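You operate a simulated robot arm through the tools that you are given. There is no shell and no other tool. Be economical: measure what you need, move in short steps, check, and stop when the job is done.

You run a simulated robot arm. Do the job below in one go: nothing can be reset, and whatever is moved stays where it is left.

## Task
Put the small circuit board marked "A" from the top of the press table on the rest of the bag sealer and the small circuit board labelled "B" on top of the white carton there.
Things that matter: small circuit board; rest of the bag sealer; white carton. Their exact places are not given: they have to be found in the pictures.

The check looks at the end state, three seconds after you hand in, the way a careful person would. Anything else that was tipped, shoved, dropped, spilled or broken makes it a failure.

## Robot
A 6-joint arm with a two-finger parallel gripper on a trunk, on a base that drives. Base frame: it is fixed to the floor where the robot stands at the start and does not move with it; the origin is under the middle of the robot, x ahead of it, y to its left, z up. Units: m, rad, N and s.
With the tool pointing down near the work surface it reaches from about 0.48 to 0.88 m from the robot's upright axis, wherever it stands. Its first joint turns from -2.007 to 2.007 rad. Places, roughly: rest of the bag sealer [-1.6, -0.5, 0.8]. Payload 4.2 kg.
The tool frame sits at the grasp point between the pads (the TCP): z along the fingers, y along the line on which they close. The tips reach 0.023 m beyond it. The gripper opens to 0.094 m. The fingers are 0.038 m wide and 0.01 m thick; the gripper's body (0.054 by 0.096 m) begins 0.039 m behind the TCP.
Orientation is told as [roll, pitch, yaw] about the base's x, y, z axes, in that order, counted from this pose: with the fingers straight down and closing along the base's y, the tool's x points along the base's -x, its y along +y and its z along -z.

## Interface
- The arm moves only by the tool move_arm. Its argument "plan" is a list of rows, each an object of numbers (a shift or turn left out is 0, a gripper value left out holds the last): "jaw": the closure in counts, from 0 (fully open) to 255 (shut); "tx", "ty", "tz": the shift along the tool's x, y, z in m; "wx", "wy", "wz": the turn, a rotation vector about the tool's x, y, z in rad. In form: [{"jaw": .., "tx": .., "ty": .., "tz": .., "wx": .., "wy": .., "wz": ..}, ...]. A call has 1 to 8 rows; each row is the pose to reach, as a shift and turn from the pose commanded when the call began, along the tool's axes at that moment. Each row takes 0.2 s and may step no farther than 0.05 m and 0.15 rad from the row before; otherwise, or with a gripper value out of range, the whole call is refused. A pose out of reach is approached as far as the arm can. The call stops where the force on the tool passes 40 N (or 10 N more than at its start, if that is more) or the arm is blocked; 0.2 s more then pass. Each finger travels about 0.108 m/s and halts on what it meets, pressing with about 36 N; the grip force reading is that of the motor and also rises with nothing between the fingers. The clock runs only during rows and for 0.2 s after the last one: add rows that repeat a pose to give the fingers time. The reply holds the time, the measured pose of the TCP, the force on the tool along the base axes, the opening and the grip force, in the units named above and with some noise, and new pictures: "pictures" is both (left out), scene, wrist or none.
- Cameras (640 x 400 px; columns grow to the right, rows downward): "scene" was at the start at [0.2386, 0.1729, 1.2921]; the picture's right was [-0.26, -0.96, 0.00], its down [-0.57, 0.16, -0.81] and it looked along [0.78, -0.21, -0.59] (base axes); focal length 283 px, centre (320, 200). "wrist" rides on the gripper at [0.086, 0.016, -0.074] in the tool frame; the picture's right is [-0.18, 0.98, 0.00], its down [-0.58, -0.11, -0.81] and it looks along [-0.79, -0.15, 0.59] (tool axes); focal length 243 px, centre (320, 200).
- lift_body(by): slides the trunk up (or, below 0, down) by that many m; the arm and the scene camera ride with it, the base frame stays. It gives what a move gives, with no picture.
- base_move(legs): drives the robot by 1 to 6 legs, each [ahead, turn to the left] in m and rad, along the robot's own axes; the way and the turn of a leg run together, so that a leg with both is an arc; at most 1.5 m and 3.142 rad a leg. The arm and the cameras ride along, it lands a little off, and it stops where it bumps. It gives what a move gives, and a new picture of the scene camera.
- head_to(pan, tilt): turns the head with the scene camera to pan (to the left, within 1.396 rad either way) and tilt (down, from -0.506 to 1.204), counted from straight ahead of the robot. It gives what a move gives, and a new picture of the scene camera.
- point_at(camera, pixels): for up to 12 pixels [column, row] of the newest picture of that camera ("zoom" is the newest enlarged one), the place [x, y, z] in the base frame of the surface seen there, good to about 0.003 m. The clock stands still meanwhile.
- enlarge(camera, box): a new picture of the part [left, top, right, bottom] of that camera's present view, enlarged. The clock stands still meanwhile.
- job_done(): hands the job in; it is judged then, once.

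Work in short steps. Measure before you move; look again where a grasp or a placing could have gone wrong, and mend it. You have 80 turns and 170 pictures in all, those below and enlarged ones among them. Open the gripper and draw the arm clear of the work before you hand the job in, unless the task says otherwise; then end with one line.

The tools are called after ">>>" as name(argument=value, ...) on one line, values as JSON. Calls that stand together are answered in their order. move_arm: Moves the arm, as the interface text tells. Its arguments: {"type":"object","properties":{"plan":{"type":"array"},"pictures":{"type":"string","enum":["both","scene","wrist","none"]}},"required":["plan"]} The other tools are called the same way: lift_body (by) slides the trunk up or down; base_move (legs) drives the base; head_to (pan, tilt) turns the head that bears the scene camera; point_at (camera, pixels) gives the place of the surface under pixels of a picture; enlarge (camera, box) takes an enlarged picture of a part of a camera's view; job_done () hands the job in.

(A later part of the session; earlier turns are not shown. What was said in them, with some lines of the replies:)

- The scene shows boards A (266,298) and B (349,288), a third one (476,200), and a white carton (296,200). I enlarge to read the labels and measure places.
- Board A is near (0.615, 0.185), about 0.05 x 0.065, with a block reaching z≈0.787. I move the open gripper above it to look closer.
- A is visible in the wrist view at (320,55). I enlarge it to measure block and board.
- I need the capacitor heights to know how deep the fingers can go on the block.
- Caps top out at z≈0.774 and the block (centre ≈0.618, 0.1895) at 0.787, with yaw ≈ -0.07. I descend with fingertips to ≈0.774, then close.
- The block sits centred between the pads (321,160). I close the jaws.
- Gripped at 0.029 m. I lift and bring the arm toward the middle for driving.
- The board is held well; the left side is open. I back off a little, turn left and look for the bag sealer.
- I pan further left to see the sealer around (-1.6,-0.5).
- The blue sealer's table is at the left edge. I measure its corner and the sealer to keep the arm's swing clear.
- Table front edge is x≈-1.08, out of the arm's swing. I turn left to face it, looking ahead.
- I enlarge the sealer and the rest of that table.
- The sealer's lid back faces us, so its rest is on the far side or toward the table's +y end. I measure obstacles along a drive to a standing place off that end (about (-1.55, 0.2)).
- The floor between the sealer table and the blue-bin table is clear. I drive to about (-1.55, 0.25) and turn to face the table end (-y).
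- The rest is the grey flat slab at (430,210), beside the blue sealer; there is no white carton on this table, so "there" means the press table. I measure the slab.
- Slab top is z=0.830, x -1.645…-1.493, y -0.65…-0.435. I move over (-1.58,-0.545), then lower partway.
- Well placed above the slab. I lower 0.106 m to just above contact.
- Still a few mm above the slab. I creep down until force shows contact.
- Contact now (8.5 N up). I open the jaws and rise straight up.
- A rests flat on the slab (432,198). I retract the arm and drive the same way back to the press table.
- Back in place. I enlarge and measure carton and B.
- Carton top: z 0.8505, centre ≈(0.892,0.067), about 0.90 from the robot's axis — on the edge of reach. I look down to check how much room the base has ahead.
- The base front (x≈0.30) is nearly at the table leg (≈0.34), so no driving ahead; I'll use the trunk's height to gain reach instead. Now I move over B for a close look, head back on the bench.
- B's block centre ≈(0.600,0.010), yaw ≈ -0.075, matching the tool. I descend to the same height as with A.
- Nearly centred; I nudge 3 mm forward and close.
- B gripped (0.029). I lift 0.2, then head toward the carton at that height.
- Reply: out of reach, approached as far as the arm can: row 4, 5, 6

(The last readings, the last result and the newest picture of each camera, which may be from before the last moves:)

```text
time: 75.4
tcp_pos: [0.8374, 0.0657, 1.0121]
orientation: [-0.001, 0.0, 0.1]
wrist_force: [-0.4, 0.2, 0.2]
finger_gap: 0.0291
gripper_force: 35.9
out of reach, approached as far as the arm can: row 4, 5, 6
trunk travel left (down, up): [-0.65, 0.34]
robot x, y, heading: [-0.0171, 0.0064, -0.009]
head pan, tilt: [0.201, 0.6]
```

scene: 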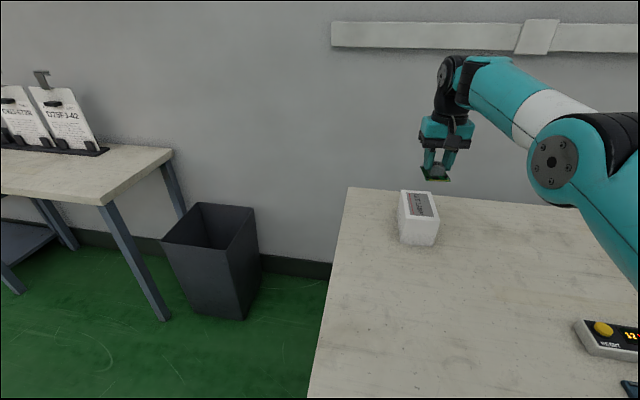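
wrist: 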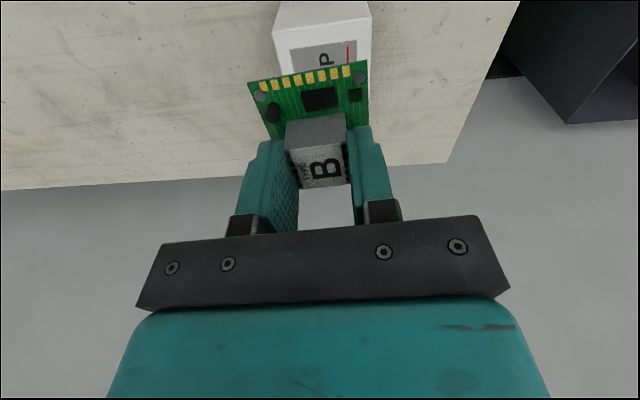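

Reach ends at x=0.837 at this height because the shoulder is below the wrist. I raise the trunk 0.17 and then reach down and forward.

>>> lift_body(by=0.17)

>>> move_arm(plan=[{"tz": 0.04}, {"tz": 0.08}, {"tz": 0.12}, {"tz": 0.16}, {"tz": 0.16, "tx": -0.02}, {"tz": 0.16, "tx": -0.05}, {"tz": 0.16, "tx": -0.05}])

```text
time: 77.3
tcp_pos: [0.8402, 0.0654, 1.1802]
orientation: [0.0, -0.001, 0.099]
wrist_force: [-0.1, 0.2, -0.7]
finger_gap: 0.0291
gripper_force: 35.7
trunk travel left (down, up): [-0.82, 0.17]
robot x, y, heading: [-0.0175, 0.0088, -0.012]
head pan, tilt: [0.201, 0.6]
```

```text
time: 78.9
tcp_pos: [0.8539, 0.0665, 1.0214]
orientation: [0.0, -0.001, 0.101]
wrist_force: [-0.4, 0.4, -0.2]
finger_gap: 0.0291
gripper_force: 36.0
out of reach, approached as far as the arm can: row 5, 6, 7
trunk travel left (down, up): [-0.82, 0.17]
robot x, y, heading: [-0.0118, 0.0054, -0.012]
head pan, tilt: [0.201, 0.6]
```

scene: 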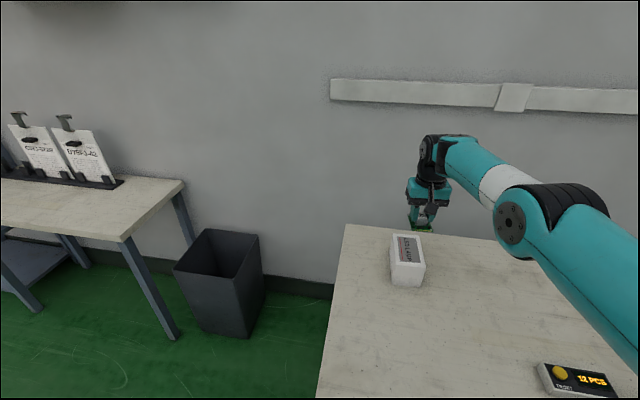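
wrist: 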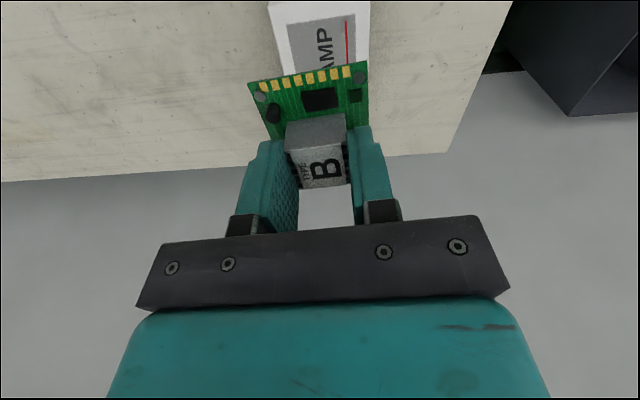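

Only 0.854; still short. Best to re-park about 0.1 m to the right (clear of the left table leg) and ~0.07 m closer; first I retract and raise the arm.

>>> move_arm(plan=[{"tz": -0.04, "tx": 0.03}, {"tz": -0.07, "tx": 0.07}, {"tz": -0.1, "tx": 0.11}, {"tz": -0.1, "tx": 0.155}, {"tz": -0.1, "tx": 0.2}, {"tz": -0.1, "tx": 0.24}], pictures="none")

>>> base_move(legs=[[-0.15, 0], [0, 0.32], [-0.37, 0], [0, -0.31], [0.45, 0]])

>>> head_to(pan=0.3, tilt=1.2)

```text
time: 80.3
tcp_pos: [0.616, 0.0417, 1.1201]
orientation: [0.002, 0.001, 0.098]
wrist_force: [1.1, -1.0, -1.7]
finger_gap: 0.0293
gripper_force: 36.3
trunk travel left (down, up): [-0.82, 0.17]
robot x, y, heading: [-0.0178, 0.01, -0.006]
head pan, tilt: [0.201, 0.6]
```

```text
time: 88.0
tcp_pos: [0.5668, -0.0696, 1.1207]
orientation: [0.001, 0.0, 0.101]
wrist_force: [0.4, 0.7, -0.9]
finger_gap: 0.0289
gripper_force: 36.5
trunk travel left (down, up): [-0.82, 0.17]
robot x, y, heading: [-0.0633, -0.1043, -0.01]
head pan, tilt: [0.201, 0.6]
```

scene: 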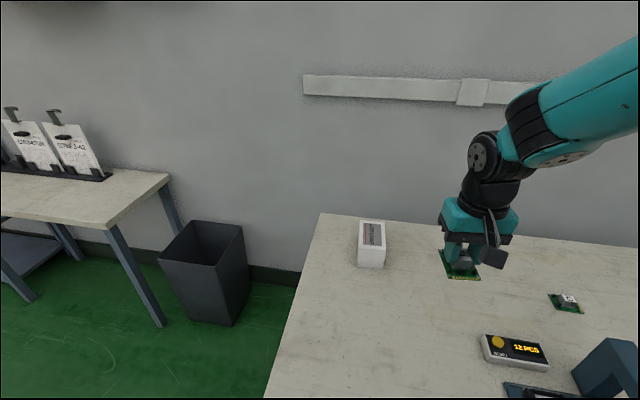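

```text
time: 89.0
tcp_pos: [0.5668, -0.0702, 1.1201]
orientation: [0.0, 0.001, 0.102]
wrist_force: [0.2, 1.0, -0.9]
finger_gap: 0.0289
gripper_force: 35.8
trunk travel left (down, up): [-0.82, 0.17]
robot x, y, heading: [-0.0659, -0.1064, -0.009]
head pan, tilt: [0.3, 1.201]
```

scene: 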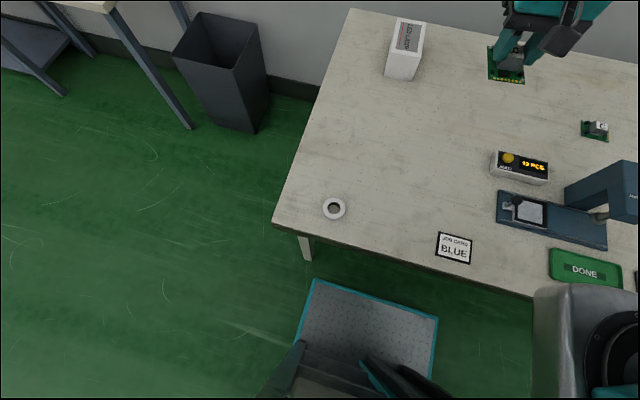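

>>> point_at(camera="scene", pixels=[[315, 281], [437, 318], [299, 245], [311, 255], [306, 235], [275, 225], [300, 343], [350, 345], [400, 385], [560, 330], [400, 258], [534, 290]])

```text
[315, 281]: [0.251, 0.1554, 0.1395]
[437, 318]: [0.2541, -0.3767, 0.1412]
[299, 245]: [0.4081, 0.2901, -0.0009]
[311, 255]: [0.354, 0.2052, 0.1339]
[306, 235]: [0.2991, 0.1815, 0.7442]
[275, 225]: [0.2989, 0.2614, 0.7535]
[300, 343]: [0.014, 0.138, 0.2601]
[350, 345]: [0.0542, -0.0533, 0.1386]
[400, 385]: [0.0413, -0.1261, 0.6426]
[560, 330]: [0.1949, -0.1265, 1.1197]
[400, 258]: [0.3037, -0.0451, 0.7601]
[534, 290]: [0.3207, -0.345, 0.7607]
```

Base left side (y 0.155) clears the leg (y≥0.205) and the trunk front (x≈0.05) has room before the table edge (0.30). I advance 0.13.

>>> base_move(legs=[[0.13, 0]])

>>> head_to(pan=0.25, tilt=0.75)

```text
time: 90.3
tcp_pos: [0.6944, -0.0718, 1.1205]
orientation: [0.0, -0.001, 0.099]
wrist_force: [-0.3, -0.2, -0.5]
finger_gap: 0.029
gripper_force: 35.8
trunk travel left (down, up): [-0.82, 0.17]
robot x, y, heading: [0.0683, -0.1037, -0.012]
head pan, tilt: [0.3, 1.201]
```

scene: 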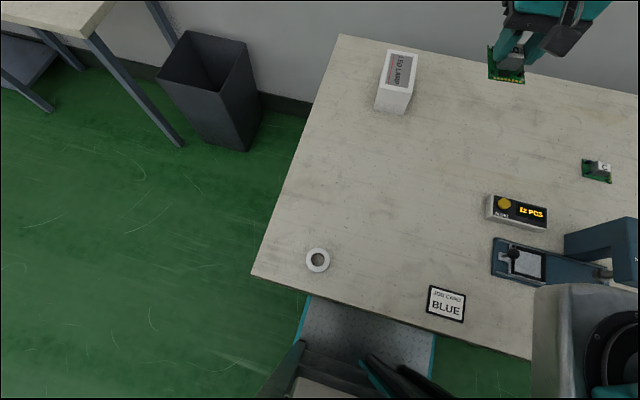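

```text
time: 91.2
tcp_pos: [0.6962, -0.072, 1.1218]
orientation: [0.0, -0.001, 0.1]
wrist_force: [0.2, 0.6, -0.5]
finger_gap: 0.0293
gripper_force: 35.7
trunk travel left (down, up): [-0.82, 0.17]
robot x, y, heading: [0.0644, -0.1072, -0.012]
head pan, tilt: [0.25, 0.75]
```

scene: 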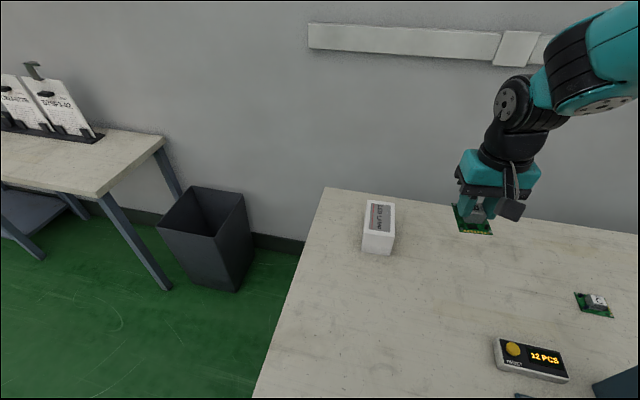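

I remeasure the carton's top corners from here.

>>> enlarge(camera="scene", box=[340, 180, 420, 260])

```text
5.00 times, centred on (380, 220) of scene
```

zoom: 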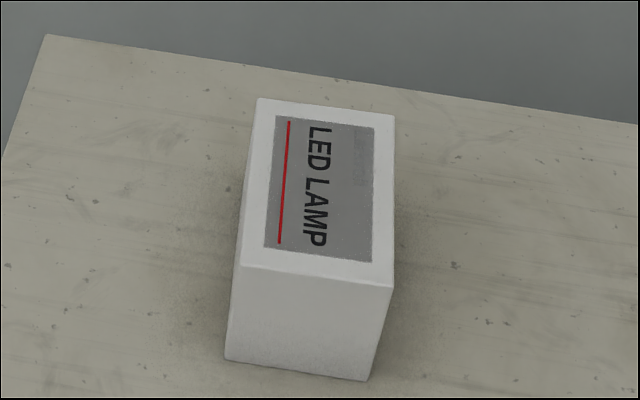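

>>> point_at(camera="zoom", pixels=[[246, 261], [386, 280], [388, 120], [262, 104], [320, 190]])

```text
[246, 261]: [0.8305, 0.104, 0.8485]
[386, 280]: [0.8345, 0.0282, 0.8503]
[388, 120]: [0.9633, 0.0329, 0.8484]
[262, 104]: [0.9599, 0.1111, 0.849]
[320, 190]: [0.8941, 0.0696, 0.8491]
```

Carton top centre (0.896,0.069), z 0.849. I move B over it, then lower partway.

>>> move_arm(plan=[{"tx": -0.035, "ty": 0.02}, {"tx": -0.07, "ty": 0.04}, {"tx": -0.105, "ty": 0.06}, {"tx": -0.14, "ty": 0.08}, {"tx": -0.175, "ty": 0.1, "wz": 0.03}, {"tx": -0.208, "ty": 0.121, "wz": 0.05}, {"tx": -0.208, "ty": 0.121, "tz": 0.05, "wz": 0.05}, {"tx": -0.208, "ty": 0.121, "tz": 0.1, "wz": 0.05}])

>>> move_arm(plan=[{"tz": 0.04}, {"tz": 0.08}, {"tz": 0.1}, {"tz": 0.1}])

```text
time: 93.0
tcp_pos: [0.8911, 0.0696, 1.0203]
orientation: [0.0, 0.001, 0.048]
wrist_force: [-0.1, -0.8, -0.4]
finger_gap: 0.0289
gripper_force: 35.8
trunk travel left (down, up): [-0.82, 0.17]
robot x, y, heading: [0.0683, -0.1061, -0.011]
head pan, tilt: [0.25, 0.75]
```

scene: 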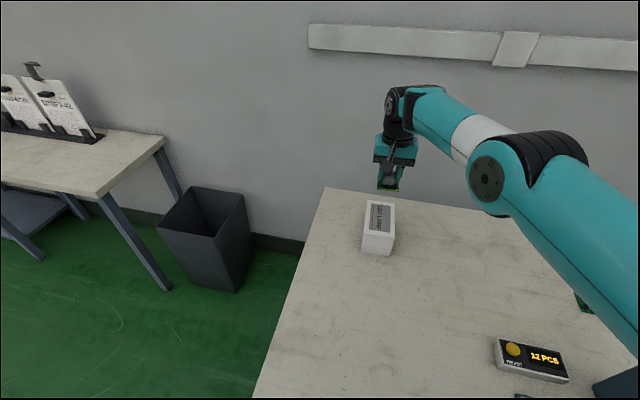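
wrist: 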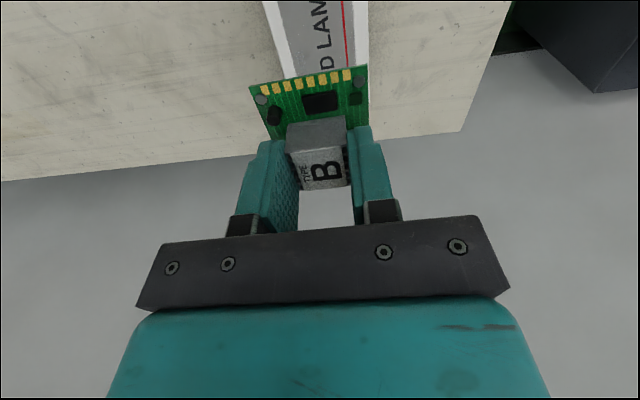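

```text
time: 94.0
tcp_pos: [0.8836, 0.0656, 0.9224]
orientation: [0.0, -0.001, 0.05]
wrist_force: [0.0, -0.3, -0.5]
finger_gap: 0.0288
gripper_force: 36.5
out of reach, approached as far as the arm can: row 2, 3, 4
trunk travel left (down, up): [-0.82, 0.17]
robot x, y, heading: [0.0668, -0.1063, -0.011]
head pan, tilt: [0.25, 0.75]
```

scene: 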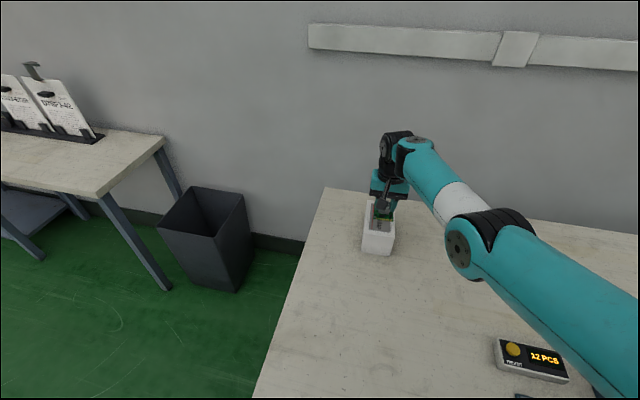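
wrist: 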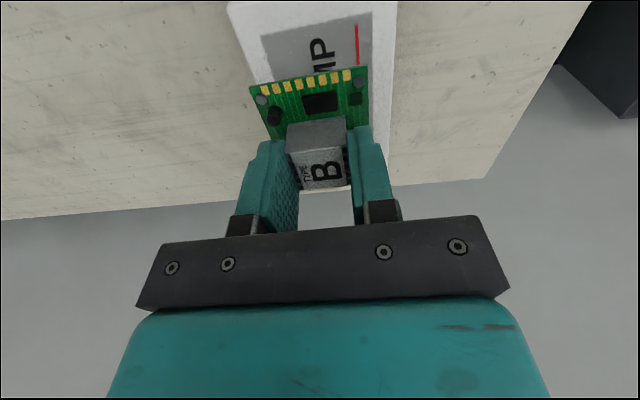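

Arm reach shrinks as it lowers, so I lower the trunk instead, by 0.033, leaving ~4 mm.

>>> lift_body(by=-0.033)

>>> enlarge(camera="scene", box=[340, 130, 440, 260])

```text
time: 94.7
tcp_pos: [0.8825, 0.066, 0.8898]
orientation: [0.0, 0.0, 0.05]
wrist_force: [-0.8, -0.2, -1.1]
finger_gap: 0.0289
gripper_force: 35.7
trunk travel left (down, up): [-0.787, 0.203]
robot x, y, heading: [0.0646, -0.1042, -0.009]
head pan, tilt: [0.25, 0.75]
```

```text
3.08 times, centred on (390, 195) of scene
```

zoom: 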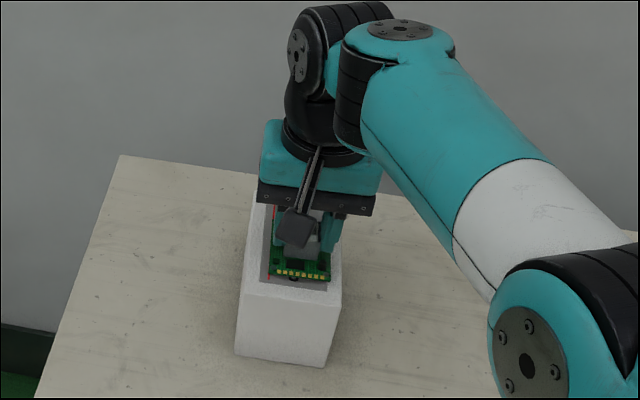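

B is right over the carton's top. I lower the trunk in small steps until the force shows contact.

>>> lift_body(by=-0.003)

```text
time: 95.3
tcp_pos: [0.8831, 0.0658, 0.8873]
orientation: [0.0, 0.001, 0.051]
wrist_force: [-0.3, -0.2, -0.8]
finger_gap: 0.0289
gripper_force: 36.2
trunk travel left (down, up): [-0.784, 0.206]
robot x, y, heading: [0.0617, -0.1085, -0.011]
head pan, tilt: [0.25, 0.75]
```

>>> lift_body(by=-0.002)

```text
time: 95.8
tcp_pos: [0.8825, 0.0653, 0.8862]
orientation: [0.0, -0.003, 0.051]
wrist_force: [-1.6, 0.0, 5.9]
finger_gap: 0.029
gripper_force: 35.7
trunk travel left (down, up): [-0.782, 0.208]
robot x, y, heading: [0.0676, -0.1065, -0.014]
head pan, tilt: [0.25, 0.75]
```

Contact (5.9 N). I open the jaws in place.

>>> move_arm(plan=[{"jaw": 100}, {"jaw": 0}, {"jaw": 0}], pictures="wrist")

```text
time: 96.6
tcp_pos: [0.8836, 0.0657, 0.8851]
orientation: [0.0, 0.0, 0.051]
wrist_force: [0.3, -0.1, -0.5]
finger_gap: 0.0939
gripper_force: 0.1
trunk travel left (down, up): [-0.782, 0.208]
robot x, y, heading: [0.0624, -0.1064, -0.015]
head pan, tilt: [0.25, 0.75]
```

wrist: 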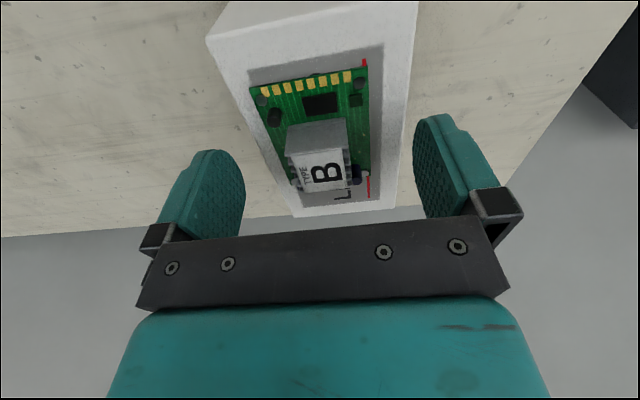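

B released flat on the carton. I raise the trunk straight up 0.15, then retract the arm.

>>> lift_body(by=0.15)

>>> move_arm(plan=[{"tz": -0.02, "tx": 0.04}, {"tz": -0.04, "tx": 0.08}, {"tz": -0.04, "tx": 0.125}, {"tz": -0.04, "tx": 0.17}, {"tz": -0.04, "tx": 0.21, "ty": -0.03}, {"tz": -0.04, "tx": 0.25, "ty": -0.06}])

>>> enlarge(camera="scene", box=[300, 170, 460, 330])

```text
time: 98.3
tcp_pos: [0.8829, 0.0656, 1.0339]
orientation: [0.0, 0.0, 0.05]
wrist_force: [0.0, 0.5, 0.4]
finger_gap: 0.0941
gripper_force: 0.0
trunk travel left (down, up): [-0.932, 0.058]
robot x, y, heading: [0.0606, -0.1093, -0.012]
head pan, tilt: [0.25, 0.75]
```

```text
time: 99.7
tcp_pos: [0.637, -0.0068, 1.0759]
orientation: [0.002, -0.001, 0.051]
wrist_force: [0.1, -0.1, -1.3]
finger_gap: 0.094
gripper_force: 0.0
out of reach, approached as far as the arm can: row 1
trunk travel left (down, up): [-0.932, 0.058]
robot x, y, heading: [0.0654, -0.1059, -0.007]
head pan, tilt: [0.25, 0.75]
```

scene: 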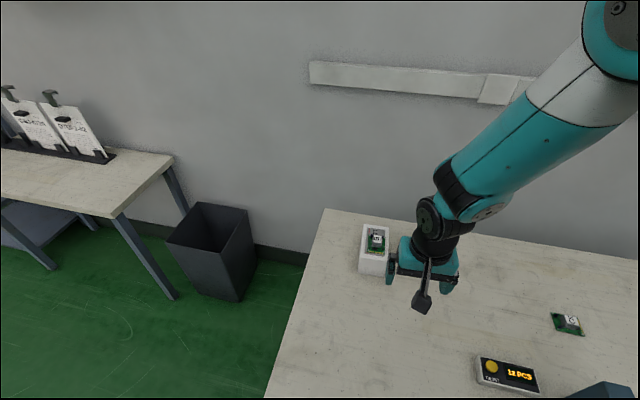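
wrist: 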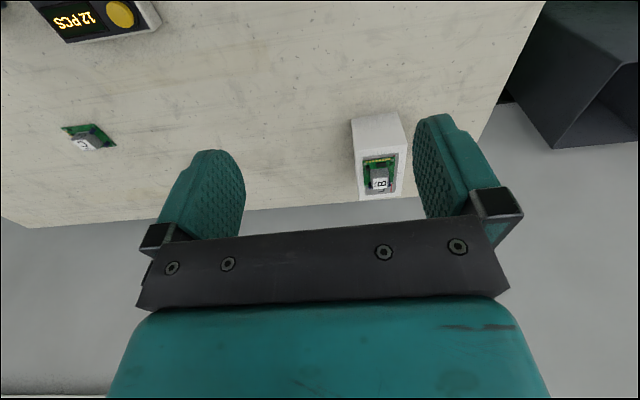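

```text
2.50 times, centred on (380, 250) of scene
```

zoom: 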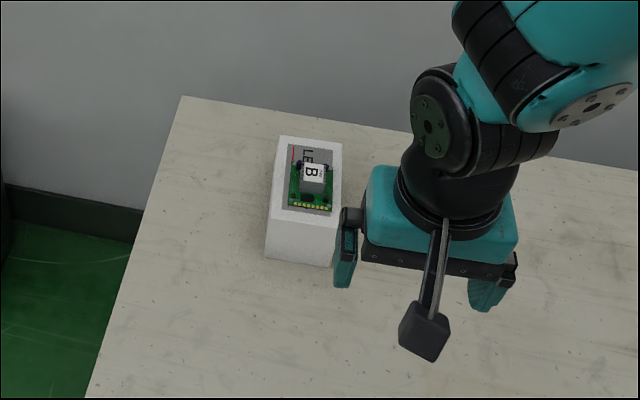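

B lies flat on the carton, A on the rest, the gripper is open and clear. I hand in.

>>> job_done()

```text
The job is handed in.
```

Board A lies flat on the rest of the bag sealer and board B lies flat on top of the white carton on the press table. No white carton was visible at the sealer, so I took "there" to mean the press table. The gripper is open and clear of the work, and I saw nothing else moved.
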